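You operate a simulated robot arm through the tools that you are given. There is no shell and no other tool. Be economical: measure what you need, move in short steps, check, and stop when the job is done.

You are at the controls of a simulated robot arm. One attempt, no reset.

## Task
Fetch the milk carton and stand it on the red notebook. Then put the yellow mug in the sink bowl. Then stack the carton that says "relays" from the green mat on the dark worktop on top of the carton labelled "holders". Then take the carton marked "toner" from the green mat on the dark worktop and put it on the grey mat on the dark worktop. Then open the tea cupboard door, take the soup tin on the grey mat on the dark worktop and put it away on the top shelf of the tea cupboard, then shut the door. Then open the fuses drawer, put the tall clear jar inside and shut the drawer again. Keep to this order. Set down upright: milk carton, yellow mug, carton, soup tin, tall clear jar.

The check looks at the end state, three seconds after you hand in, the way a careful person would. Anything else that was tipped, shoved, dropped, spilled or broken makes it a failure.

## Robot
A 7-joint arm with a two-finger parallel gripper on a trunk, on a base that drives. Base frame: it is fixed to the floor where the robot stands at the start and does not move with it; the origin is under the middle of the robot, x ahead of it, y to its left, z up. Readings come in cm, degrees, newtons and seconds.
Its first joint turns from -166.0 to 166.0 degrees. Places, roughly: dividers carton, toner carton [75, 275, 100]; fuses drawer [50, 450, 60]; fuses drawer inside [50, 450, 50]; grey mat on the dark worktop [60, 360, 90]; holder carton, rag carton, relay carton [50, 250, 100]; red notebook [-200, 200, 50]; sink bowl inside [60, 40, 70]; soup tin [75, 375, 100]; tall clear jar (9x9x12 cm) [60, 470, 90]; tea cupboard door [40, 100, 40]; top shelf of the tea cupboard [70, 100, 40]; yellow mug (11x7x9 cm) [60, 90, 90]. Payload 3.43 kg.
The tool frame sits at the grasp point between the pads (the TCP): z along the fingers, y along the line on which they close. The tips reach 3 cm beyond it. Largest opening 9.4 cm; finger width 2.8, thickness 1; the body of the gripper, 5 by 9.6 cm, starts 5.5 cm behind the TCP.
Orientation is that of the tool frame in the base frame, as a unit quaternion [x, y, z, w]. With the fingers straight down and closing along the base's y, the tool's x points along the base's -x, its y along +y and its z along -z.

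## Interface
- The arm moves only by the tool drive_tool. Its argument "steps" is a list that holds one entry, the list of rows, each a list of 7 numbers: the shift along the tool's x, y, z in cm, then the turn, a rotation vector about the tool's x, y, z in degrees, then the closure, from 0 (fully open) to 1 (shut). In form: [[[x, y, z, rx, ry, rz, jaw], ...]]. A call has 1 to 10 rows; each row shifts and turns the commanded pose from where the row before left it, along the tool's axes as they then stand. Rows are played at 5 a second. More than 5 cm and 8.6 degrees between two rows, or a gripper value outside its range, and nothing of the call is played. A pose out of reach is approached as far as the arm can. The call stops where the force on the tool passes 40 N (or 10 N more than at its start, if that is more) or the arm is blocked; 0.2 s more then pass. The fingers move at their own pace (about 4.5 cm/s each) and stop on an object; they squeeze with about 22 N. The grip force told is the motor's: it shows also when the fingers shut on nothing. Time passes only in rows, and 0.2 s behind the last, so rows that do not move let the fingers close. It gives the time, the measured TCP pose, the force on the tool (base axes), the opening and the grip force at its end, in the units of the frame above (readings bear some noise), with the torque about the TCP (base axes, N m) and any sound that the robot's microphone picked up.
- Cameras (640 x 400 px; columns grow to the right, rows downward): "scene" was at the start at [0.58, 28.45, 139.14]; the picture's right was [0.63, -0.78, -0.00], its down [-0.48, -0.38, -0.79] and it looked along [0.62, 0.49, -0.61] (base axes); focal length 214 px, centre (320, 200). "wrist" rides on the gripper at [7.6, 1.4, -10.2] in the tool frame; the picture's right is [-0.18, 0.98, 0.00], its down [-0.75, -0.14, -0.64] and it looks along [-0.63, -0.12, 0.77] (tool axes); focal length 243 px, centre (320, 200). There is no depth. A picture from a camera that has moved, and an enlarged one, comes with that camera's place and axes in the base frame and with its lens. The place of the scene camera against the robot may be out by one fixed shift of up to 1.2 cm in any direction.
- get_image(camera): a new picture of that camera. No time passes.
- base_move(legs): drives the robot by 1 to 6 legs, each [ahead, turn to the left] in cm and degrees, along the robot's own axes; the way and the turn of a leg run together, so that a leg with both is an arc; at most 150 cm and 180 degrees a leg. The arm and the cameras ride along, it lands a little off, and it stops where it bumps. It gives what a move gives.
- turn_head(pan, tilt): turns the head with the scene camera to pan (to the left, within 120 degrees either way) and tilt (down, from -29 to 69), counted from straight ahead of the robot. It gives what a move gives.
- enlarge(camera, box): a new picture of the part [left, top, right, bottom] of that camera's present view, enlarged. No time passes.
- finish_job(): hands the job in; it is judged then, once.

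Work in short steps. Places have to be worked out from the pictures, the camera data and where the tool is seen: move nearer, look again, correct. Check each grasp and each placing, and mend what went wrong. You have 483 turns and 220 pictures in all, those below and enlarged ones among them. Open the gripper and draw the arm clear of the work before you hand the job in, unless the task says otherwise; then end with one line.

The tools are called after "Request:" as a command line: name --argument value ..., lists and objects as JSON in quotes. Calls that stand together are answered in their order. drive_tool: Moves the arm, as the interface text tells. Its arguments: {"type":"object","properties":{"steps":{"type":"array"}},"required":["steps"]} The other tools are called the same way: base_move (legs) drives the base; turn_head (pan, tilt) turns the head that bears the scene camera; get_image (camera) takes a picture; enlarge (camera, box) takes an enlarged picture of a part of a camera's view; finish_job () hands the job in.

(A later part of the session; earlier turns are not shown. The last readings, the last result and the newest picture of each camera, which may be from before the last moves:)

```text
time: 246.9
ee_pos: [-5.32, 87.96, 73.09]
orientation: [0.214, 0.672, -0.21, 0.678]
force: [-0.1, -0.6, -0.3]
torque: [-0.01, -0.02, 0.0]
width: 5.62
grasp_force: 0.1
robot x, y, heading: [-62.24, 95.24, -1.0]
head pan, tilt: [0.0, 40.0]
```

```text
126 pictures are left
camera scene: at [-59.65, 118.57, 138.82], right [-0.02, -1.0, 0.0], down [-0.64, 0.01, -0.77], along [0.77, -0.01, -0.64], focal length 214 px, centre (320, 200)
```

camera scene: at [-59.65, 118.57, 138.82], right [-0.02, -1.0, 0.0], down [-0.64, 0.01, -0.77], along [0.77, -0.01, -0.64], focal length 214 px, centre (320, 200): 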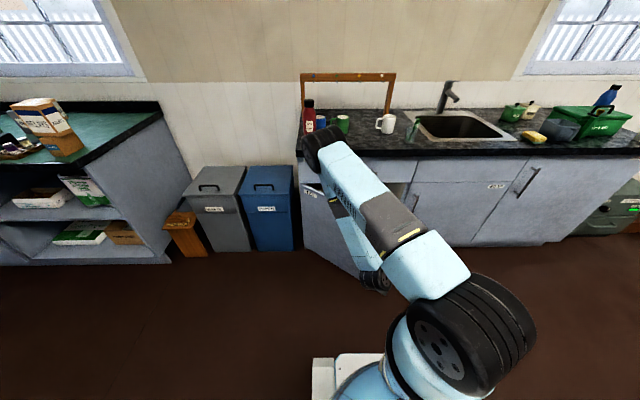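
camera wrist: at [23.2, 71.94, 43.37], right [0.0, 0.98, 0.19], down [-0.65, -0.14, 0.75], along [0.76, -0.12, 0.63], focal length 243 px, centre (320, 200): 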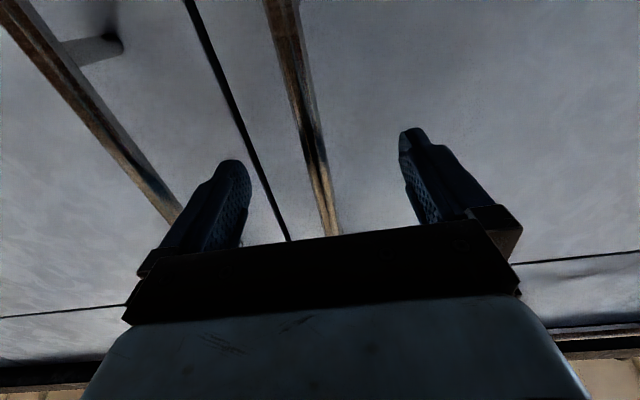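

Make the tool vertical again (90° about tool y), rising a bit as I go.

Request:
drive_tool --steps '[[[0, 0, 0, 0, 8.5, 0, 0.6], [0, 0, 0, 0, 8.5, 0, 0.8], [0, 0, 0, 0, 8.5, 0, 1], [0, 0, 0, 0, 8.5, 0, 1], [0, 0, 0, 0, 8.5, 0, 1], [0, 0, -2, 0, 8.5, 0, 1], [0, 0, -2, 0, 8.5, 0, 1], [0, 0, -2, 0, 8.5, 0, 1], [0, 0, -2, 0, 8.5, 0, 1], [0, 0, -2, 0, 8.5, 0, 1]]]'

Request:
drive_tool --steps '[[[0, 0, -2, 0, 5, 0, 1], [0, 0, 0, 0, 0, 0, 1]]]'

Request:
get_image --camera "wrist"

```text
time: 249.1
ee_pos: [-5.51, 91.47, 78.26]
orientation: [0.298, 0.953, -0.01, 0.044]
force: [1.1, 0.1, 0.1]
torque: [-0.01, 0.01, -0.01]
width: 0.0
grasp_force: 22.1
out of reach, approached as far as the arm can: row 1, 2, 3, 4, 6
robot x, y, heading: [-62.66, 94.96, -0.7]
head pan, tilt: [0.0, 40.0]
```

```text
time: 249.7
ee_pos: [-5.66, 91.56, 80.5]
orientation: [0.298, 0.954, 0.003, 0.004]
force: [0.2, 0.1, -0.4]
torque: [-0.03, -0.01, 0.02]
width: 0.0
grasp_force: 22.1
robot x, y, heading: [-62.45, 95.18, -1.1]
head pan, tilt: [0.0, 40.0]
```

```text
125 pictures are left
camera wrist: at [-11.22, 97.07, 90.7], right [0.71, 0.7, 0.01], down [0.53, -0.55, 0.64], along [0.46, -0.45, -0.76], focal length 243 px, centre (320, 200)
```

wrist: 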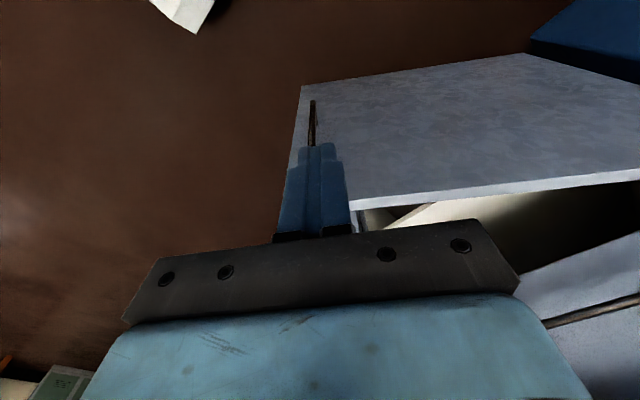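

Move over the door's top edge to its inner side (20,88), then lower to z≈60.

Request:
drive_tool --steps '[[[-3.85, 1.95, 0, 0, 0, 0, 1], [-3.85, 1.95, 0, 0, 0, 0, 1], [-3.85, 1.95, 0, 0, 0, 0, 1], [-3.85, 1.95, 0, 0, 0, 0, 1], [-3.85, 1.95, 0, 0, 0, 0, 1], [-3.85, 1.95, 0, 0, 0, 0, 1], [0, 0, 4, 0, 0, 0, 1], [0, 0, 0, 0, 0, 0, 1]]]'

Request:
get_image --camera "wrist"

Request:
get_image --camera "scene"

```text
time: 251.5
ee_pos: [20.24, 87.95, 76.52]
orientation: [0.299, 0.954, 0.003, 0.004]
force: [-0.6, 0.8, 0.6]
torque: [0.01, 0.04, 0.01]
width: 0.0
grasp_force: 22.7
robot x, y, heading: [-62.47, 95.14, -1.2]
head pan, tilt: [0.0, 40.0]
```

```text
124 pictures are left
camera wrist: at [14.56, 93.47, 86.83], right [0.71, 0.7, 0.01], down [0.53, -0.55, 0.65], along [0.46, -0.45, -0.76], focal length 243 px, centre (320, 200)
```

wrist: 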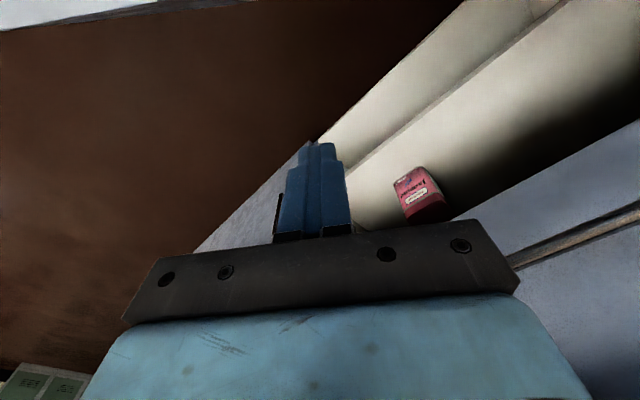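

```text
123 pictures are left
camera scene: at [-59.67, 118.57, 138.82], right [-0.02, -1.0, 0.0], down [-0.64, 0.01, -0.77], along [0.77, -0.01, -0.64], focal length 214 px, centre (320, 200)
```

scene: 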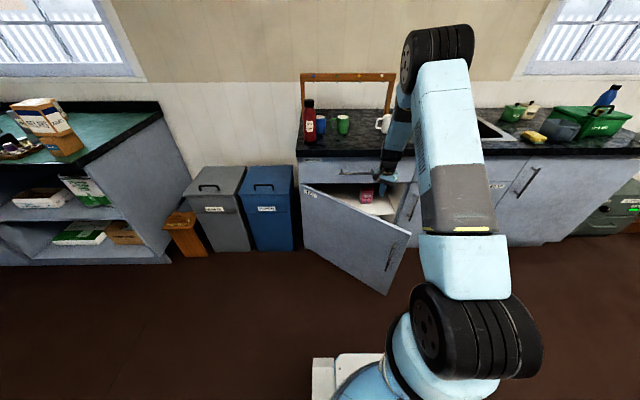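

Inside is visible: top shelf with a tea packet. Lower to z 64 inside the door, then start pushing it open.

Request:
drive_tool --steps '[[[0, 0, 4, 0, 0, 0, 1], [0, 0, 4, 0, 0, 0, 1], [0, 0, 4.5, 0, 0, 0, 1], [4.21, 0.12, 0, 0, 0, 0, 1], [4.21, 0.12, 0, 0, 0, 0, 1], [3.58, 0.26, 0, 0, 0, 0, 1], [3.58, 0.26, 0, 0, 0, 0, 1], [0, 0, 0, 0, 0, 0, 1]]]'

Request:
get_image --camera "scene"

```text
time: 253.3
ee_pos: [7.92, 97.66, 64.07]
orientation: [0.299, 0.954, 0.003, 0.004]
force: [-0.2, -0.2, -0.2]
torque: [0.02, 0.0, -0.01]
width: 0.0
grasp_force: 22.2
robot x, y, heading: [-62.37, 95.67, -1.0]
head pan, tilt: [0.0, 40.0]
```

```text
122 pictures are left
camera scene: at [-59.67, 118.57, 138.82], right [-0.02, -1.0, 0.0], down [-0.64, 0.01, -0.77], along [0.77, -0.01, -0.64], focal length 214 px, centre (320, 200)
```

scene: 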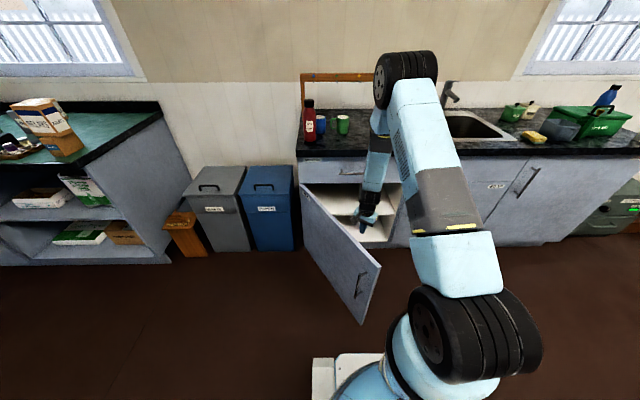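

The door is swinging open. Continue pushing along the arc.

Request:
drive_tool --steps '[[[3.55, 0.83, 0, 0, 0, 0, 1], [3.55, 0.83, 0, 0, 0, 0, 1], [3.35, 1.33, 0, 0, 0, 0, 1], [3.35, 1.33, 0, 0, 0, 0, 1], [3.07, 1.89, 0, 0, 0, 0, 1], [3.07, 1.89, 0, 0, 0, 0, 1], [2.74, 2.3, 0, 0, 0, 0, 1], [2.74, 2.3, 0, 0, 0, 0, 1], [0, 0, 0, 0, 0, 0, 1]]]'

Request:
get_image --camera "scene"

```text
time: 255.3
ee_pos: [-5.86, 122.54, 63.97]
orientation: [0.3, 0.954, 0.004, 0.004]
force: [1.2, 0.1, -1.2]
torque: [0.01, -0.01, -0.01]
width: 0.0
grasp_force: 21.9
robot x, y, heading: [-62.7, 95.33, -0.8]
head pan, tilt: [0.0, 40.0]
```

```text
121 pictures are left
camera scene: at [-59.68, 118.57, 138.82], right [-0.02, -1.0, 0.0], down [-0.64, 0.01, -0.77], along [0.77, -0.01, -0.64], focal length 214 px, centre (320, 200)
```

scene: 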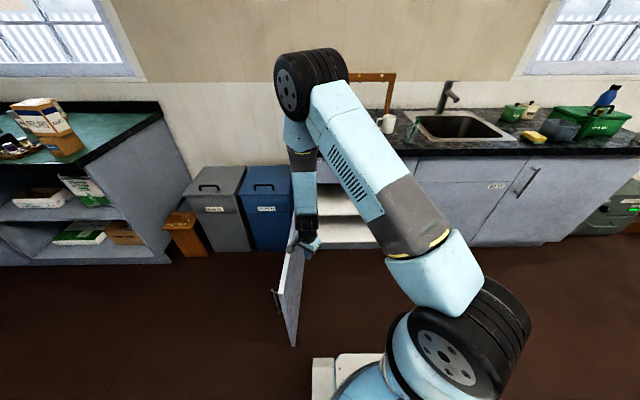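

Door ≈83° open. Push a little more to 92°, then lift the tool clear.

Request:
drive_tool --steps '[[[2.38, 2.73, 0, 0, 0, 0, 1], [2.38, 2.73, 0, 0, 0, 0, 1], [0.8, 1.2, 0, 0, 0, 0, 1], [0, 0, 0, 0, 0, 0, 1], [-2.4, -2.7, 0, 0, 0, 0, 1], [0, 0, -5, 0, 0, 0, 1], [0, 0, -5, 0, 0, 0, 1], [0, 0, -5, 0, 0, 0, 1], [0, 0, -5, 0, 0, 0, 1], [0, 0, 0, 0, 0, 0, 1]]]'

Request:
get_image --camera "scene"

```text
time: 257.5
ee_pos: [-6.53, 127.59, 84.11]
orientation: [0.3, 0.954, 0.003, 0.005]
force: [0.4, -1.1, -0.2]
torque: [-0.02, -0.02, 0.01]
width: 0.01
grasp_force: 22.2
robot x, y, heading: [-62.34, 95.3, -1.0]
head pan, tilt: [0.0, 40.0]
```

```text
120 pictures are left
camera scene: at [-59.7, 118.58, 138.82], right [-0.02, -1.0, 0.0], down [-0.64, 0.01, -0.77], along [0.77, -0.01, -0.64], focal length 214 px, centre (320, 200)
```

scene: 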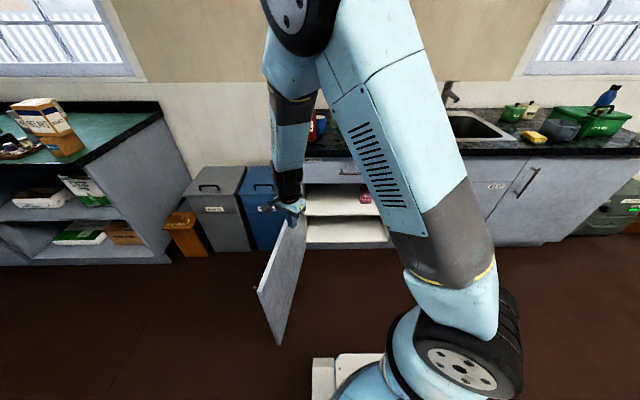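

Door is open past 90°. Zoom on the shelf for geometry.

Request:
enlarge --camera "scene" --box '[290, 160, 410, 260]'

```text
4.00 times, centred on (350, 210) of scene
camera zoom: at [-59.7, 118.58, 138.82], right [-0.02, -1.0, 0.0], down [-0.64, 0.01, -0.77], along [0.77, -0.01, -0.64], focal length 858 px, centre (200, 160)
```

zoom: 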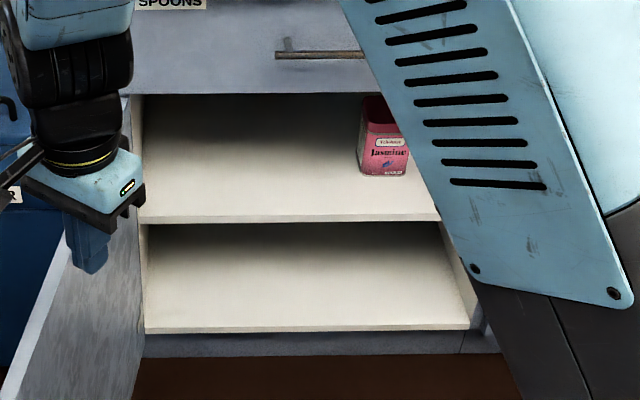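

Shelf z≈43.5, opening top ≈68.5; the packet sits at y 81–89, so the tin can go near (53,105). Raise the arm, back off from the door, and turn to go fetch the soup tin.

Request:
drive_tool --steps '[[[0, 0, -4.5, 0, 0, 0, 1], [0, 0, -4.5, 0, 0, 0, 0.5], [0, 0, -4.5, 0, 0, 0, 0], [0, 0, -4.5, 0, 0, 0, 0], [0, 0, -4.5, 0, 0, 0, 0], [0, 0, -4.5, 0, 0, 0, 0], [0, 0, -4, 0, 0, 0, 0], [0, 0, 0, 0, 0, 0, 0]]]'

Request:
base_move --legs '[[-25, 0], [0, 45]]'

Request:
base_move --legs '[[0, 44]]'

```text
time: 259.3
ee_pos: [-6.69, 127.25, 114.97]
orientation: [0.299, 0.954, 0.004, 0.005]
force: [-0.8, 0.0, 0.5]
torque: [-0.01, 0.01, -0.02]
width: 9.4
grasp_force: 0.1
robot x, y, heading: [-62.45, 95.24, -1.1]
head pan, tilt: [0.0, 40.0]
```

```text
time: 263.5
ee_pos: [-70.26, 157.8, 115.01]
orientation: [-0.088, 0.996, 0.005, 0.002]
force: [-0.2, -0.1, 0.2]
torque: [-0.02, -0.02, -0.03]
width: 9.41
grasp_force: 0.1
robot x, y, heading: [-83.63, 92.21, 43.8]
head pan, tilt: [0.0, 40.0]
```

```text
time: 266.1
ee_pos: [-119.96, 148.89, 115.01]
orientation: [-0.456, 0.89, 0.004, 0.001]
force: [0.1, 0.0, -0.7]
torque: [0.01, -0.01, 0.01]
width: 9.41
grasp_force: 0.0
robot x, y, heading: [-79.15, 92.29, 87.3]
head pan, tilt: [0.0, 40.0]
```

Drive to the grey mat end and turn to face it.

Request:
base_move --legs '[[145, 0], [145, 0]]'

Request:
base_move --legs '[[0, -44]]'

Request:
base_move --legs '[[0, -43]]'

Request:
get_image --camera "scene"

```text
time: 280.4
ee_pos: [-107.5, 439.47, 115.21]
orientation: [-0.459, 0.888, 0.005, 0.001]
force: [-0.5, 0.0, 1.0]
torque: [-0.02, -0.01, 0.0]
width: 9.38
grasp_force: 0.0
robot x, y, heading: [-66.32, 383.11, 87.6]
head pan, tilt: [0.0, 40.0]
```

```text
time: 283.1
ee_pos: [-56.37, 452.19, 115.26]
orientation: [-0.089, 0.996, 0.004, 0.003]
force: [-0.8, -0.7, -0.6]
torque: [0.02, 0.02, -0.01]
width: 9.4
grasp_force: 0.0
robot x, y, heading: [-69.77, 386.74, 43.4]
head pan, tilt: [0.0, 40.0]
```

```text
time: 285.7
ee_pos: [-14.87, 425.55, 115.2]
orientation: [0.282, 0.959, 0.004, 0.003]
force: [0.7, 0.4, 0.6]
torque: [0.02, 0.05, -0.01]
width: 9.39
grasp_force: 0.1
robot x, y, heading: [-69.84, 391.35, 1.0]
head pan, tilt: [0.0, 40.0]
```

```text
118 pictures are left
camera scene: at [-67.41, 414.76, 138.83], right [0.02, -1.0, 0.0], down [-0.64, -0.01, -0.77], along [0.77, 0.01, -0.64], focal length 214 px, centre (320, 200)
```

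scene: 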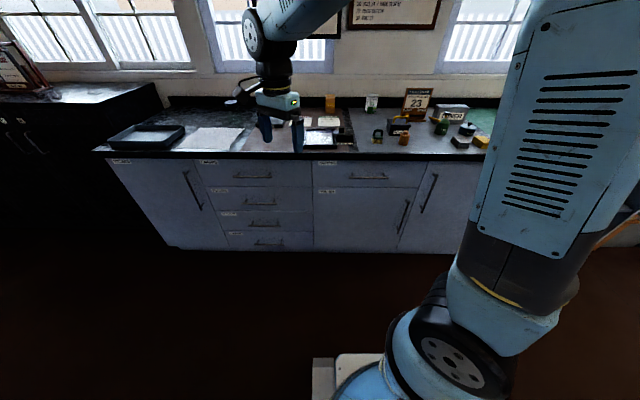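

Align the tool (yaw), shift across to y≈382.5, then tilt 60° forward.

Request:
drive_tool --steps '[[[0, 0, 0, 0, 0, -8.2, 0], [0, 0, 0, 0, 0, -8.2, 0], [0, 0, 0, 0, 0, -8.2, 0], [0, 0, 0, 0, 0, -8.2, 0], [-2, -4.5, 0, 0, 0, 0, 0], [-2, -4.5, 0, 0, 0, 0, 0], [-2, -4.5, 0, 0, 0, 0, 0], [-2, -4.5, 0, 0, 0, 0, 0], [-2, -4.5, 0, 0, 0, 0, 0], [-2, -4.5, 0, 0, 0, 0, 0]]]'

Request:
drive_tool --steps '[[[-2, -4.5, 0, 0, 0, 0, 0], [-2, -4.5, 0, 0, 0, 0, 0], [-1, -4.5, 0, 0, -8.5, 0, 0], [0, -2, 0, 0, -8.5, 0, 0], [0, 0, 0, 0, -8.5, 0, 0], [0, 0, 0, 0, -8.5, 0, 0], [0, 0, 0, 0, -8.5, 0, 0], [0, 0, 0, 0, -8.5, 0, 0], [0, 0, 0, 0, -8.5, 0, 0], [0, 0, 0, 0, 0, 0, 0]]]'

Request:
base_move --legs '[[46, 0]]'

Request:
get_image --camera "wrist"

Request:
get_image --camera "scene"

```text
time: 287.9
ee_pos: [-2.95, 398.56, 115.25]
orientation: [0.0, 1.0, 0.002, 0.006]
force: [0.2, -0.4, -0.4]
torque: [-0.03, -0.06, 0.0]
width: 9.39
grasp_force: 0.1
robot x, y, heading: [-69.48, 391.71, 0.9]
head pan, tilt: [0.0, 40.0]
```

```text
time: 290.1
ee_pos: [1.92, 383.35, 115.12]
orientation: [-0.004, 0.88, 0.009, 0.475]
force: [0.0, 0.3, 0.1]
torque: [-0.01, 0.0, 0.0]
width: 9.42
grasp_force: 0.0
out of reach, approached as far as the arm can: row 9
robot x, y, heading: [-69.89, 391.33, 0.7]
head pan, tilt: [0.0, 40.0]
```

```text
time: 292.9
ee_pos: [48.23, 384.1, 115.19]
orientation: [-0.003, 0.879, 0.01, 0.476]
force: [-0.5, 0.1, 0.5]
torque: [0.01, 0.01, -0.05]
width: 9.41
grasp_force: 0.0
robot x, y, heading: [-23.1, 392.33, 0.9]
head pan, tilt: [0.0, 40.0]
```

```text
117 pictures are left
camera wrist: at [35.36, 385.43, 114.48], right [0.09, 0.98, 0.17], down [-0.12, -0.16, 0.98], along [0.99, -0.11, 0.11], focal length 243 px, centre (320, 200)
```

wrist: 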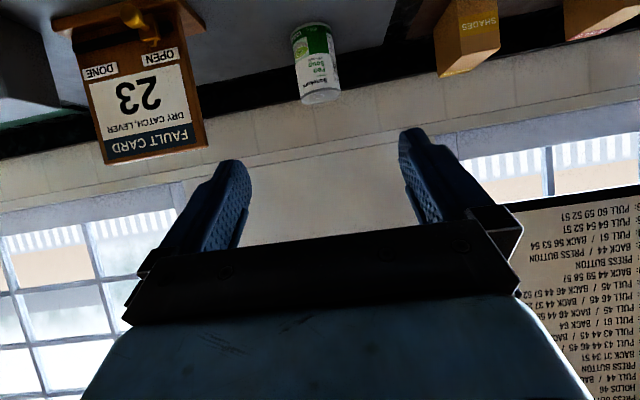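

```text
116 pictures are left
camera scene: at [-21.32, 415.56, 138.82], right [0.02, -1.0, 0.0], down [-0.64, -0.01, -0.77], along [0.77, 0.01, -0.64], focal length 214 px, centre (320, 200)
```

scene: 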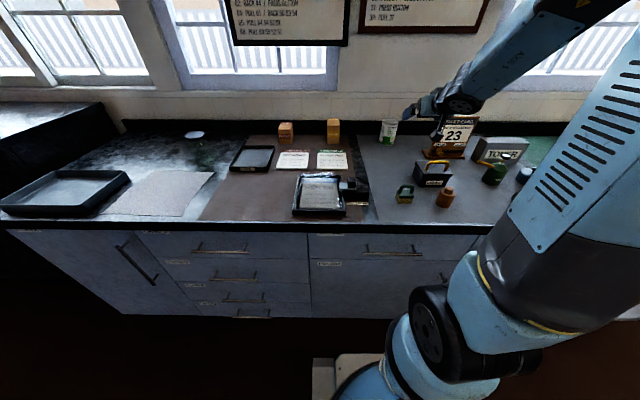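

The tin: front edge x≈80.4, y≈384, top ≈100, diameter ≈7.6, so centre ≈(84,384). Drive 8 cm closer, tilt to 60° and come to a pre-grasp on the approach line.

Request:
base_move --legs '[[8, 0]]'

Request:
drive_tool --steps '[[[0, 0, 0, 0, -3.2, 0, 0], [1.05, -0.1, 4.65, 0, 0, 0, 0], [1.05, -0.1, 4.65, 0, 0, 0, 0], [1.05, -0.1, 4.65, 0, 0, 0, 0], [0, 0, 0, 0, 0, 0, 0], [0, 0, 0, 0, 0, 0, 0]]]'

Request:
get_image --camera "wrist"

Request:
enlarge --camera "scene" --box '[320, 90, 480, 220]'

```text
time: 294.0
ee_pos: [56.21, 384.25, 115.24]
orientation: [-0.003, 0.879, 0.009, 0.476]
force: [0.3, -0.2, 0.2]
torque: [0.01, 0.01, 0.0]
width: 9.39
grasp_force: 0.1
robot x, y, heading: [-15.2, 392.52, 0.8]
head pan, tilt: [0.0, 40.0]
```

```text
time: 295.4
ee_pos: [66.6, 384.26, 105.66]
orientation: [-0.003, 0.865, 0.009, 0.501]
force: [-0.5, 0.5, -0.2]
torque: [0.0, 0.01, -0.02]
width: 9.35
grasp_force: 0.1
robot x, y, heading: [-15.35, 392.29, 0.8]
head pan, tilt: [0.0, 40.0]
```

```text
115 pictures are left
camera wrist: at [53.9, 385.55, 104.23], right [0.08, 0.98, 0.17], down [-0.18, -0.16, 0.97], along [0.98, -0.11, 0.16], focal length 243 px, centre (320, 200)
```

wrist: 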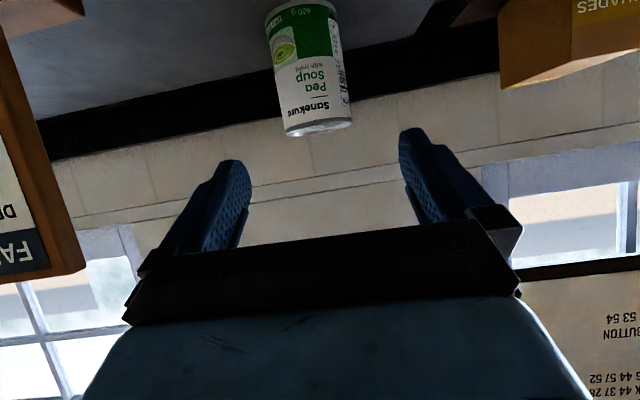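

```text
3.08 times, centred on (400, 155) of scene
camera zoom: at [-13.33, 415.69, 138.82], right [0.02, -1.0, 0.0], down [-0.64, -0.01, -0.77], along [0.77, 0.01, -0.64], focal length 660 px, centre (74, 338)
```

zoom: 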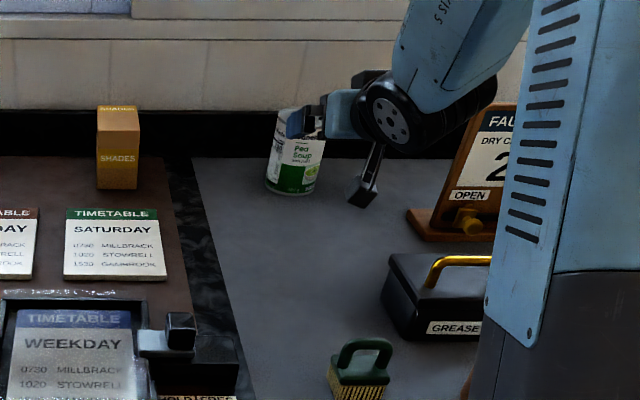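

Tin diameter is ~8 cm, so alignment matters. Advance 8 cm with a slight -y shift, then look again.

Request:
drive_tool --steps '[[[0, -0.5, 4, 0, 0, 0, 0], [0, -0.2, 4, 0, 0, 0, 0], [0, 0, 0, 0, 0, 0, 0], [0, 0, 0, 0, 0, 0, 0]]]'

Request:
get_image --camera "wrist"

```text
time: 296.4
ee_pos: [73.47, 383.7, 101.5]
orientation: [-0.002, 0.866, 0.008, 0.5]
force: [-0.5, 0.3, 0.0]
torque: [-0.02, 0.02, 0.0]
width: 9.4
grasp_force: 0.1
robot x, y, heading: [-15.48, 392.54, 0.9]
head pan, tilt: [0.0, 40.0]
```

```text
113 pictures are left
camera wrist: at [60.88, 385.01, 100.13], right [0.08, 0.98, 0.17], down [-0.18, -0.16, 0.97], along [0.98, -0.11, 0.16], focal length 243 px, centre (320, 200)
```

wrist: 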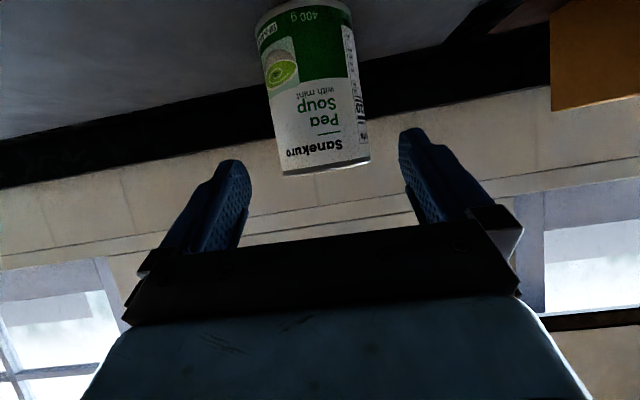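

Aligned on the tool axis. Advance 11.5 cm slowly.

Request:
drive_tool --steps '[[[0, 0, 3, 0, 0, 0, 0], [0, 0, 3, 0, 0, 0, 0], [0, 0, 2, 0, 0, 0, 0], [0, 0, 2, 0, 0, 0, 0], [0, 0, 1.5, 0, 0, 0, 0], [0, 0, 0, 0, 0, 0, 0]]]'

Request:
get_image --camera "wrist"

Request:
enlarge --camera "scene" --box '[320, 90, 480, 220]'

```text
time: 297.8
ee_pos: [83.56, 383.83, 95.85]
orientation: [-0.004, 0.866, 0.011, 0.501]
force: [-0.9, 0.3, 0.2]
torque: [-0.01, -0.02, -0.04]
width: 9.38
grasp_force: 0.2
robot x, y, heading: [-15.54, 392.16, 0.7]
head pan, tilt: [0.0, 40.0]
```

```text
112 pictures are left
camera wrist: at [70.83, 385.27, 94.41], right [0.08, 0.98, 0.17], down [-0.18, -0.16, 0.97], along [0.98, -0.11, 0.16], focal length 243 px, centre (320, 200)
```

wrist: 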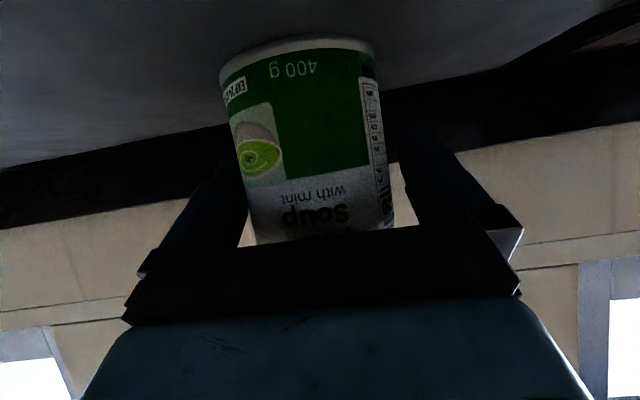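

```text
3.08 times, centred on (400, 155) of scene
camera zoom: at [-13.32, 415.69, 138.82], right [0.02, -1.0, 0.0], down [-0.64, -0.01, -0.77], along [0.77, 0.01, -0.64], focal length 660 px, centre (74, 338)
```

zoom: 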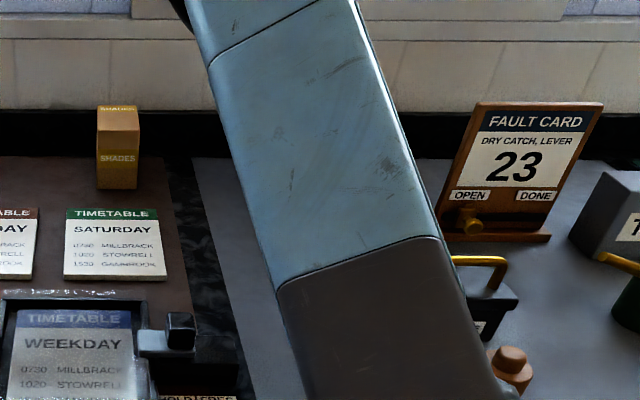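

Tin is between the fingers at the right depth. Close.

Request:
drive_tool --steps '[[[0, 0, 0, 0, 0, 0, 1], [0, 0, 0, 0, 0, 0, 1], [0, 0, 0, 0, 0, 0, 1], [0, 0, 0, 0, 0, 0, 1]]]'

Request:
drive_tool --steps '[[[-0.87, 0, -0.5, 0, 0, 0, 1], [-2.6, 0, -1.5, 0, 0, 0, 1], [-3.46, 0, -2, 0, 0, 0, 1], [-3.46, 0, -2, 0, 0, 0, 1], [-3.46, 0, -2, 0, 0, 0, 1], [0, 0, 0, 0, 0, 0, 1]]]'

Request:
get_image --camera "wrist"

```text
time: 298.8
ee_pos: [83.56, 384.0, 95.91]
orientation: [-0.003, 0.866, 0.01, 0.5]
force: [0.5, -1.6, -0.8]
torque: [-0.17, -0.02, 0.01]
width: 7.88
grasp_force: 22.0
robot x, y, heading: [-15.28, 391.83, 0.9]
head pan, tilt: [0.0, 40.0]
```

```text
time: 300.2
ee_pos: [83.53, 383.87, 111.91]
orientation: [-0.002, 0.866, 0.009, 0.501]
force: [-0.6, -0.2, -4.2]
torque: [-0.03, 0.05, 0.0]
width: 7.88
grasp_force: 21.9
robot x, y, heading: [-15.47, 392.28, 0.9]
head pan, tilt: [0.0, 40.0]
```

```text
110 pictures are left
camera wrist: at [70.85, 385.15, 110.49], right [0.08, 0.98, 0.17], down [-0.18, -0.16, 0.97], along [0.98, -0.11, 0.16], focal length 243 px, centre (320, 200)
```

wrist: 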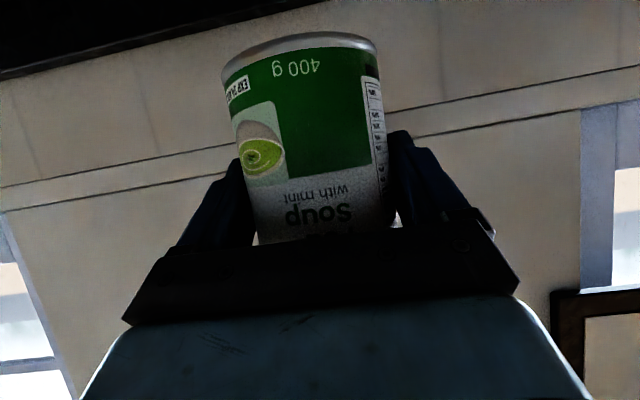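

Soup tin in hand (7.9 cm). Back away and drive back to the tea cupboard.

Request:
base_move --legs '[[-58, 0], [0, -44]]'

Request:
base_move --legs '[[0, -44]]'

```text
time: 305.8
ee_pos: [-8.4, 316.16, 111.77]
orientation: [0.325, 0.802, -0.181, 0.466]
force: [-1.0, -0.1, -4.5]
torque: [0.01, 0.04, 0.02]
width: 7.85
grasp_force: 21.6
robot x, y, heading: [-69.12, 395.45, -43.2]
head pan, tilt: [0.0, 40.0]
```

```text
time: 308.5
ee_pos: [-83.01, 296.41, 111.85]
orientation: [0.61, 0.615, -0.346, 0.361]
force: [-1.9, -0.4, -4.1]
torque: [0.01, -0.06, 0.11]
width: 7.8
grasp_force: 22.0
robot x, y, heading: [-62.73, 395.76, -88.2]
head pan, tilt: [0.0, 40.0]
```

Drive toward the cupboard.

Request:
base_move --legs '[[0, -4.7], [149, 0], [149, 0]]'

Request:
base_move --legs '[[0, 46]]'

Request:
base_move --legs '[[0, 46]]'

Request:
get_image --camera "scene"

```text
time: 323.6
ee_pos: [-108.46, 0.56, 111.93]
orientation: [0.634, 0.59, -0.362, 0.346]
force: [-0.1, -0.4, -4.5]
torque: [0.0, 0.01, 0.0]
width: 7.84
grasp_force: 22.2
robot x, y, heading: [-80.49, 97.49, -93.0]
head pan, tilt: [0.0, 40.0]
```

```text
time: 326.3
ee_pos: [-29.11, 10.44, 111.86]
orientation: [0.349, 0.793, -0.194, 0.461]
force: [-0.4, 0.3, -4.3]
torque: [-0.01, 0.02, -0.02]
width: 7.83
grasp_force: 22.2
robot x, y, heading: [-84.28, 93.92, -47.1]
head pan, tilt: [0.0, 40.0]
```

```text
time: 329.1
ee_pos: [14.04, 77.74, 111.88]
orientation: [0.004, 0.866, 0.005, 0.5]
force: [0.3, -0.5, -5.2]
torque: [0.02, 0.02, 0.05]
width: 7.83
grasp_force: 21.9
robot x, y, heading: [-84.76, 86.88, 0.4]
head pan, tilt: [0.0, 40.0]
```

```text
109 pictures are left
camera scene: at [-82.33, 110.61, 138.82], right [0.01, -1.0, 0.0], down [-0.64, 0.0, -0.77], along [0.77, 0.0, -0.64], focal length 214 px, centre (320, 200)
```

scene: 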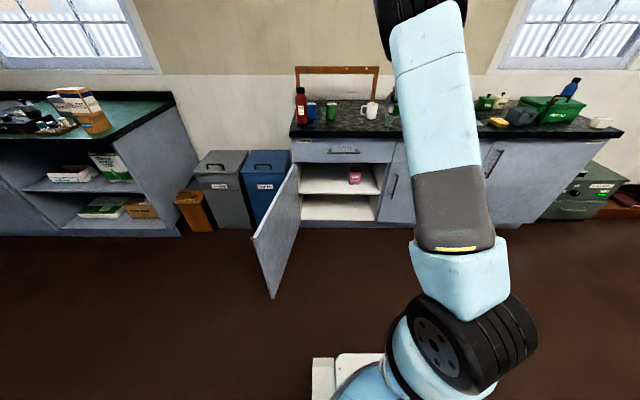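

Now shift to y≈104 and lower in front of the open cupboard to z≈53.

Request:
drive_tool --steps '[[[4.2, 2.2, 2.4, 0, 0, 0, 1], [4.2, 2.2, 2.4, 0, 0, 0, 1], [4.2, 2.2, 2.4, 0, 0, 0, 1], [4.2, 2.2, 2.4, 0, 0, 0, 1], [4.2, 2.2, 2.4, 0, 0, 0, 1], [4.2, 2.2, 2.4, 0, 0, 0, 1], [4.2, 2.2, 2.4, 0, 0, 0, 1], [4.2, 2.2, 2.4, 0, 0, 0, 1], [4.2, 2.2, 2.4, 0, 0, 0, 1], [4.2, 2.2, 2.4, 0, 0, 0, 1]]]'

Request:
drive_tool --steps '[[[4.2, 2.2, 2.4, 0, 0, 0, 1], [4.2, 1.8, 2.4, 0, 0, 0, 1], [0.6, 0, 0.3, 0, 0, 0, 1], [0, 0, 0, 0, 0, 0, 1]]]'

Request:
get_image --camera "wrist"

Request:
get_image --camera "scene"

```text
refused: row 1 steps farther than a row can; nothing moved
```

```text
refused: row 1 steps farther than a row can; nothing moved
```

```text
108 pictures are left
camera wrist: at [1.35, 79.26, 110.55], right [0.09, 0.98, 0.17], down [-0.18, -0.15, 0.97], along [0.98, -0.12, 0.16], focal length 243 px, centre (320, 200)
```

wrist: 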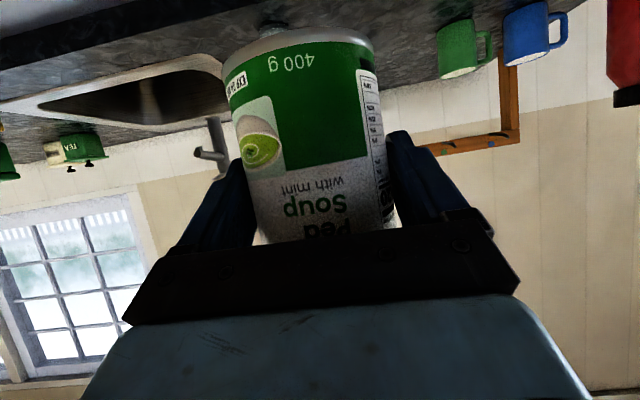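

```text
107 pictures are left
camera scene: at [-82.33, 110.61, 138.82], right [0.01, -1.0, 0.0], down [-0.64, 0.0, -0.77], along [0.77, 0.0, -0.64], focal length 214 px, centre (320, 200)
```

scene: 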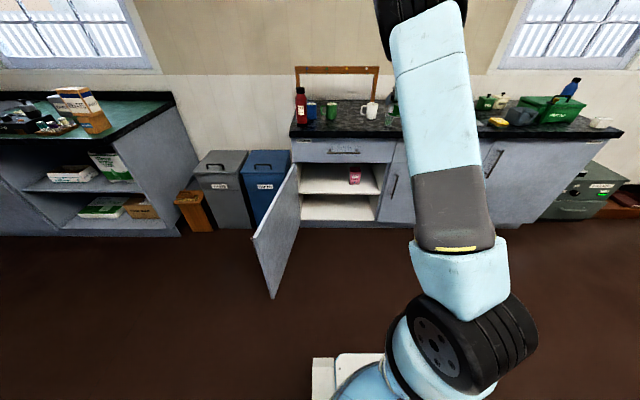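

Rows were too long; split into smaller rows.

Request:
drive_tool --steps '[[[3.6, 2, 2.08, 0, 0, 0, 1], [3.6, 2, 2.08, 0, 0, 0, 1], [3.6, 2, 2.08, 0, 0, 0, 1], [3.6, 2, 2.08, 0, 0, 0, 1], [3.6, 2, 2.08, 0, 0, 0, 1], [3.6, 2, 2.08, 0, 0, 0, 1], [3.6, 2, 2.08, 0, 0, 0, 1], [3.6, 2, 2.08, 0, 0, 0, 1], [3.6, 2, 2.08, 0, 0, 0, 1], [3.6, 2, 2.08, 0, 0, 0, 1]]]'

Request:
drive_tool --steps '[[[3.6, 2, 2.08, 0, 0, 0, 1], [3.6, 2, 2.08, 0, 0, 0, 1], [3.6, 1.5, 2.08, 0, 0, 0, 1], [3.6, 0.7, 2.08, 0, 0, 0, 1], [0.6, 0, 0.3, 0, 0, 0, 1], [0, 0, 0, 0, 0, 0, 1]]]'

Request:
get_image --camera "wrist"

Request:
get_image --camera "scene"

```text
time: 331.3
ee_pos: [14.12, 98.33, 70.74]
orientation: [0.004, 0.866, 0.005, 0.501]
force: [-0.3, -1.8, -3.3]
torque: [0.02, 0.09, 0.03]
width: 7.82
grasp_force: 21.7
robot x, y, heading: [-84.86, 87.15, 0.3]
head pan, tilt: [0.0, 40.0]
```

```text
time: 332.7
ee_pos: [15.06, 105.99, 55.52]
orientation: [0.006, 0.87, 0.001, 0.492]
force: [-0.1, -0.2, -5.1]
torque: [0.03, 0.01, 0.03]
width: 7.81
grasp_force: 22.0
out of reach, approached as far as the arm can: row 3, 4, 5
robot x, y, heading: [-84.56, 87.29, 0.3]
head pan, tilt: [0.0, 40.0]
```

```text
106 pictures are left
camera wrist: at [2.26, 107.63, 54.35], right [0.11, 0.98, 0.16], down [-0.16, -0.15, 0.98], along [0.98, -0.13, 0.15], focal length 243 px, centre (320, 200)
```

wrist: 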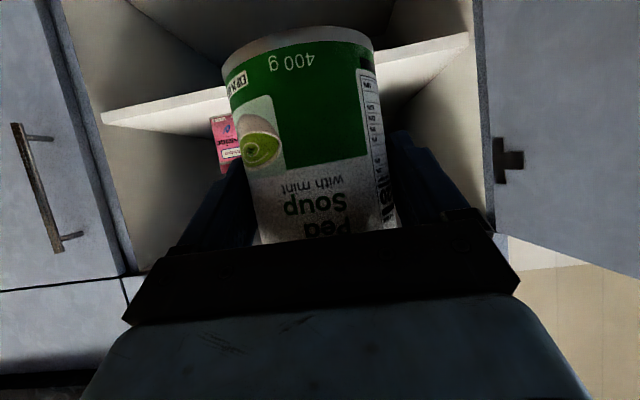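

```text
105 pictures are left
camera scene: at [-82.41, 110.64, 138.82], right [0.01, -1.0, 0.0], down [-0.64, 0.0, -0.77], along [0.77, 0.0, -0.64], focal length 214 px, centre (320, 200)
```

scene: 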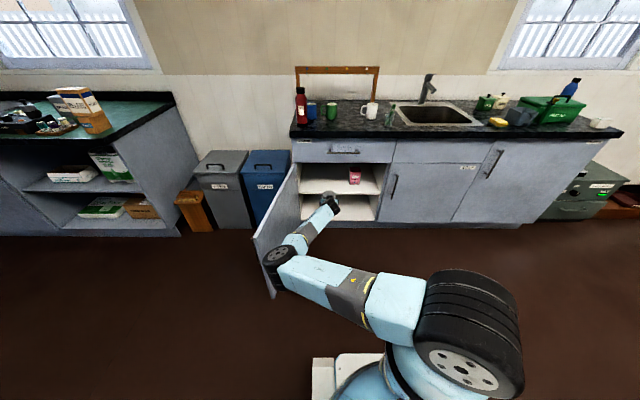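

The arm was over-stretched and its elbow swung toward the door. Raise and retract, then drive the base closer before lowering.

Request:
drive_tool --steps '[[[-1.8, -0.2, -4, 0, 0, 0, 1], [-1.8, -0.2, -4, 0, 0, 0, 1], [-1.8, -0.2, -4, 0, 0, 0, 1], [-1.8, -0.2, -4, 0, 0, 0, 1], [-1.8, -0.2, -4, 0, 0, 0, 1], [-1.8, 0, -4, 0, 0, 0, 1], [-1.8, 0, -4, 0, 0, 0, 1], [0, 0, 0, 0, 0, 0, 1]]]'

Request:
get_image --camera "scene"

```text
time: 334.5
ee_pos: [-2.97, 104.69, 80.38]
orientation: [0.003, 0.866, 0.005, 0.5]
force: [0.5, 0.2, -3.9]
torque: [0.01, 0.02, -0.01]
width: 7.84
grasp_force: 21.5
robot x, y, heading: [-84.64, 87.54, 0.4]
head pan, tilt: [0.0, 40.0]
```

```text
104 pictures are left
camera scene: at [-82.42, 110.64, 138.82], right [0.01, -1.0, 0.0], down [-0.64, 0.0, -0.77], along [0.77, 0.0, -0.64], focal length 214 px, centre (320, 200)
```

scene: 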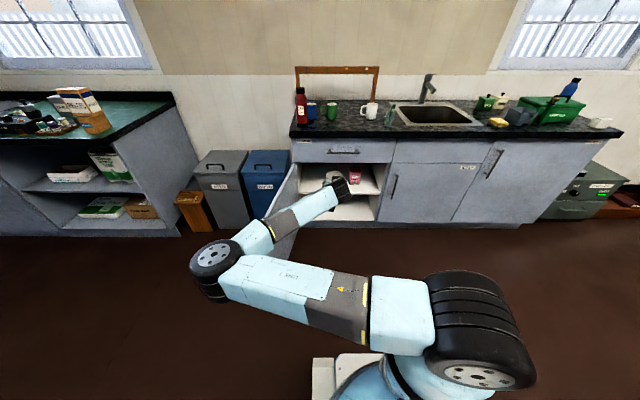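

The elbow lies sideways now. Raise the tool back to z≈112 to bring the elbow up again.

Request:
drive_tool --steps '[[[-3.8, -1, -2.2, 0, 0, 0, 1], [-3.8, -1.5, -2.2, 0, 0, 0, 1], [-3.8, -1.5, -2.2, 0, 0, 0, 1], [-3.8, -1.5, -2.2, 0, 0, 0, 1], [-3.8, -1.5, -2.2, 0, 0, 0, 1], [-3.8, -1.5, -2.2, 0, 0, 0, 1], [-3.8, -1.5, -2.2, 0, 0, 0, 1], [0, 0, 0, 0, 0, 0, 1]]]'

Request:
get_image --camera "scene"

```text
time: 336.3
ee_pos: [-2.82, 94.21, 110.97]
orientation: [0.004, 0.866, 0.005, 0.5]
force: [0.2, 0.8, -5.7]
torque: [0.0, 0.0, -0.01]
width: 7.85
grasp_force: 22.9
robot x, y, heading: [-84.74, 87.6, 0.3]
head pan, tilt: [0.0, 40.0]
```

```text
103 pictures are left
camera scene: at [-82.43, 110.65, 138.82], right [0.01, -1.0, 0.0], down [-0.64, 0.0, -0.77], along [0.77, 0.0, -0.64], focal length 214 px, centre (320, 200)
```

scene: 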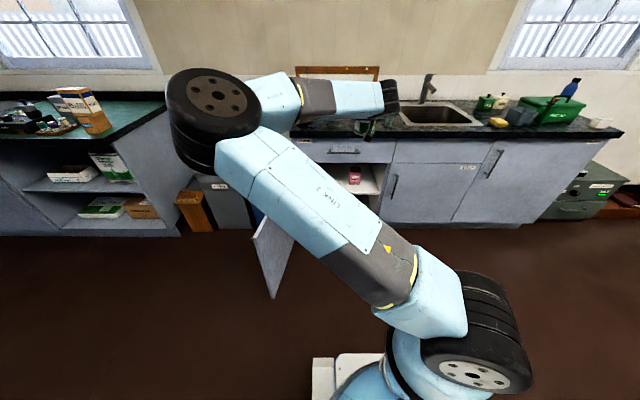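

Elbow is still leaning left. Move the tool out to the right/forward at height to swing the elbow back over.

Request:
drive_tool --steps '[[[0, -4.8, 0, 0, 0, 0, 1], [0, -4.8, 0, 0, 0, 0, 1], [0, -4.8, 0, 0, 0, 0, 1], [0, -4.8, 0, 0, 0, 0, 1], [0, -4.8, 0, 0, 0, 0, 1], [0, -4.8, 0, 0, 0, 0, 1], [0, -4.8, 0, 0, 0, 0, 1], [0, 0, 0, 0, 0, 0, 1]]]'

Request:
get_image --camera "scene"

```text
time: 338.1
ee_pos: [-3.04, 60.77, 110.55]
orientation: [0.003, 0.866, 0.006, 0.501]
force: [0.2, 0.2, -4.4]
torque: [0.02, 0.04, 0.0]
width: 7.84
grasp_force: 22.1
robot x, y, heading: [-84.62, 86.58, 0.4]
head pan, tilt: [0.0, 40.0]
```

```text
102 pictures are left
camera scene: at [-82.43, 110.64, 138.82], right [0.01, -1.0, 0.0], down [-0.64, 0.0, -0.77], along [0.77, 0.0, -0.64], focal length 214 px, centre (320, 200)
```

scene: 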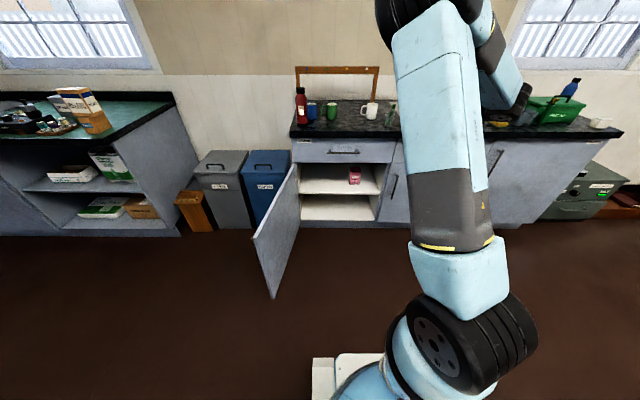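

Elbow is up again. The lean comes from tool yaw vs. arm bearing, so I'll yaw the tool 12° left, then go to y≈100 and check.

Request:
drive_tool --steps '[[[0, 0, 0, -3.46, 0, -2, 1], [0, 0, 0, -3.46, 0, -2, 1], [0, 0, 0, -3.46, 0, -2, 1], [0, 4.7, 0, 0, 0, 0, 1], [0, 4.7, 0, 0, 0, 0, 1], [0, 4.7, 0, 0, 0, 0, 1], [0, 4.7, 0, 0, 0, 0, 1], [0, 4.7, 0, 0, 0, 0, 1], [0, 4.7, 0, 0, 0, 0, 1], [0, 4.7, 0, 0, 0, 0, 1]]]'

Request:
drive_tool --steps '[[[0, 4.7, 0, 0, 0, 0, 1], [3.9, 0, 2.25, 0, 0, 0, 1], [3.9, 0, 2.25, 0, 0, 0, 1], [3.9, 0, 2.25, 0, 0, 0, 1], [3.9, 0, 2.25, 0, 0, 0, 1], [3.9, 0, 2.25, 0, 0, 0, 1], [3.9, 0, 2.25, 0, 0, 0, 1], [0, 0, 0, 0, 0, 0, 1]]]'

Request:
get_image --camera "scene"

```text
time: 340.3
ee_pos: [-9.77, 92.79, 110.89]
orientation: [-0.087, 0.861, 0.057, 0.498]
force: [-0.9, -1.3, -5.2]
torque: [0.04, 0.05, 0.03]
width: 7.84
grasp_force: 21.8
robot x, y, heading: [-84.74, 87.16, 0.4]
head pan, tilt: [0.0, 40.0]
```

```text
time: 342.1
ee_pos: [-10.84, 97.95, 83.98]
orientation: [-0.087, 0.86, 0.058, 0.499]
force: [-0.1, 0.3, -4.0]
torque: [0.0, 0.03, -0.01]
width: 7.85
grasp_force: 22.2
robot x, y, heading: [-84.65, 87.28, 0.1]
head pan, tilt: [0.0, 40.0]
```

```text
101 pictures are left
camera scene: at [-82.43, 110.64, 138.82], right [0.01, -1.0, 0.0], down [-0.64, 0.0, -0.77], along [0.77, 0.0, -0.64], focal length 214 px, centre (320, 200)
```

scene: 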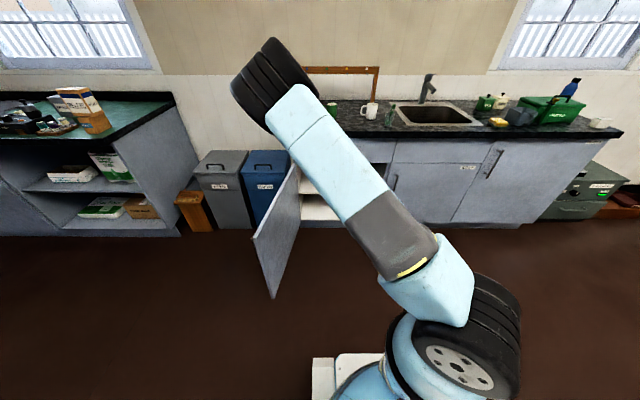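

Acceptable: the elbow is high, above the door. Continue lowering to z≈53 and check.

Request:
drive_tool --steps '[[[3.9, 0, 2.25, 0, 0, 0, 1], [3.9, 0, 2.25, 0, 0, 0, 1], [3.9, 0, 2.25, 0, 0, 0, 1], [3.9, 0, 2.25, 0, 0, 0, 1], [3.9, 0, 2.25, 0, 0, 0, 1], [3.9, 0, 2.25, 0, 0, 0, 1], [3.4, 0, 2, 0, 0, 0, 1], [0, 0, 0, 0, 0, 0, 1]]]'

Request:
get_image --camera "scene"

```text
time: 343.9
ee_pos: [-10.89, 98.1, 79.03]
orientation: [-0.084, 0.862, 0.056, 0.496]
force: [0.5, -0.3, -4.0]
torque: [0.0, 0.04, 0.03]
width: 7.82
grasp_force: 22.2
out of reach, approached as far as the arm can: row 2, 3, 4, 5, 6, 7
robot x, y, heading: [-84.64, 87.38, 0.3]
head pan, tilt: [0.0, 40.0]
```

```text
100 pictures are left
camera scene: at [-82.42, 110.63, 138.82], right [0.01, -1.0, 0.0], down [-0.64, 0.0, -0.77], along [0.77, 0.0, -0.64], focal length 214 px, centre (320, 200)
```

scene: 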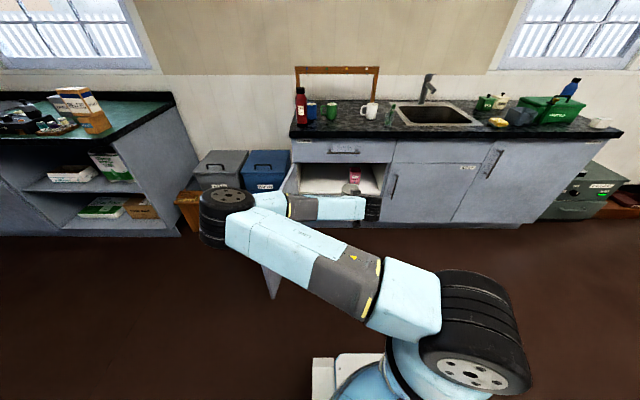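

Too close in: the joint limits push the elbow down. I'll raise, swing right to restore the elbow, then work at a larger radius (~90).

Request:
drive_tool --steps '[[[-3.6, -2, -2.1, 0, 0, 0, 1], [-3.6, -2, -2.1, 0, 0, 0, 1], [-3.6, -2, -2.1, 0, 0, 0, 1], [-3.6, -2, -2.1, 0, 0, 0, 1], [-3.6, -2, -2.1, 0, 0, 0, 1], [-3.6, -2, -2.1, 0, 0, 0, 1], [-3.6, -2, -2.1, 0, 0, 0, 1], [-3.6, -2, -2.1, 0, 0, 0, 1], [0, -4.5, 0, 0, 0, 0, 1], [0, -4.5, 0, 0, 0, 0, 1]]]'

Request:
drive_tool --steps '[[[-1.4, -4, 2.4, 0, 0, 0, 1], [-1.4, -4, 2.4, 0, 0, 0, 1], [-1.4, -3, 2.4, 0, 0, 0, 1], [-1.4, -3, 2.4, 0, 0, 0, 1], [-1.4, 0, 2.4, 0, 0, 0, 1], [-1.4, 0, 2.4, 0, 0, 0, 1], [0, 0, 0, 0, 0, 0, 1]]]'

Request:
get_image --camera "scene"

```text
time: 346.1
ee_pos: [-5.78, 73.43, 111.94]
orientation: [-0.088, 0.861, 0.058, 0.498]
force: [-0.4, 1.0, -4.7]
torque: [-0.04, 0.05, -0.08]
width: 7.83
grasp_force: 21.7
robot x, y, heading: [-84.66, 87.62, -0.0]
head pan, tilt: [0.0, 40.0]
```

```text
time: 347.7
ee_pos: [13.4, 63.03, 111.82]
orientation: [-0.086, 0.861, 0.057, 0.498]
force: [0.9, 0.7, -5.1]
torque: [0.02, 0.08, -0.01]
width: 7.79
grasp_force: 22.4
robot x, y, heading: [-84.83, 87.44, 0.2]
head pan, tilt: [0.0, 40.0]
```

```text
99 pictures are left
camera scene: at [-82.4, 110.62, 138.82], right [0.01, -1.0, 0.0], down [-0.64, 0.0, -0.77], along [0.77, 0.0, -0.64], focal length 214 px, centre (320, 200)
```

scene: 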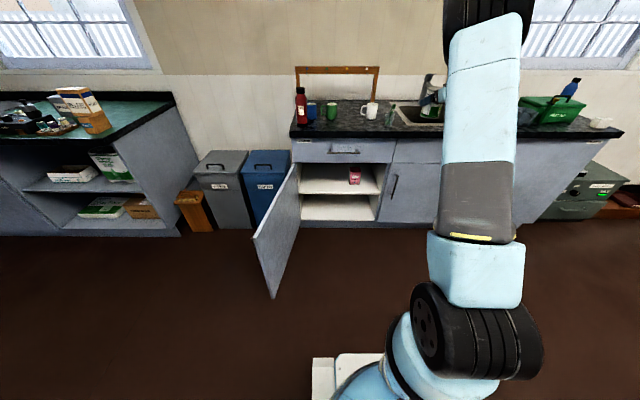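

Elbow is fine here. I'd rather shift the robot 13 cm to the left (y≈100) so the arm reaches straight. Back up, jog left, straighten.

Request:
base_move --legs '[[-40, 0], [0, 20], [38, 0], [0, -20]]'

```text
time: 354.6
ee_pos: [9.45, 76.32, 111.89]
orientation: [-0.089, 0.861, 0.058, 0.498]
force: [0.4, -0.1, -4.9]
torque: [-0.04, 0.07, -0.02]
width: 7.82
grasp_force: 22.0
robot x, y, heading: [-88.51, 101.3, 0.3]
head pan, tilt: [0.0, 40.0]
```

Now lower at radius ~90 in two stages.

Request:
drive_tool --steps '[[[4.07, 0.85, 2.02, 0, 0, 0, 1], [4.07, 0.85, 2.02, 0, 0, 0, 1], [4.07, 0.85, 2.02, 0, 0, 0, 1], [4.07, 0.85, 2.02, 0, 0, 0, 1], [4.07, 0.85, 2.02, 0, 0, 0, 1], [4.07, 0.85, 2.02, 0, 0, 0, 1], [4.07, 0.85, 2.02, 0, 0, 0, 1], [0, 0, 0, 0, 0, 0, 1]]]'

Request:
get_image --camera "scene"

```text
time: 356.4
ee_pos: [6.33, 82.13, 80.34]
orientation: [-0.088, 0.86, 0.059, 0.498]
force: [-0.3, 0.3, -5.2]
torque: [-0.01, 0.01, 0.02]
width: 7.8
grasp_force: 22.2
robot x, y, heading: [-88.73, 101.55, 0.4]
head pan, tilt: [0.0, 40.0]
```

```text
98 pictures are left
camera scene: at [-86.37, 125.08, 138.82], right [0.01, -1.0, 0.0], down [-0.64, 0.0, -0.77], along [0.77, 0.0, -0.64], focal length 214 px, centre (320, 200)
```

scene: 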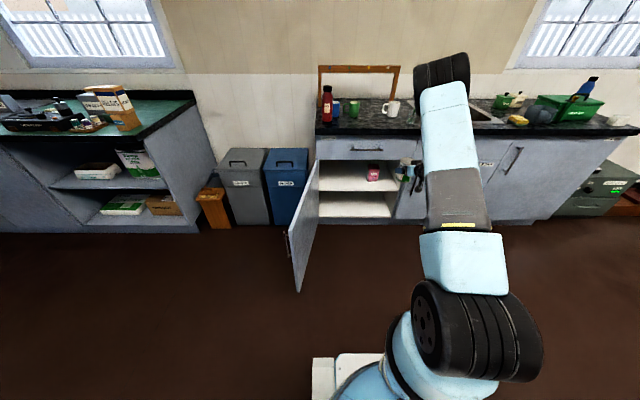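

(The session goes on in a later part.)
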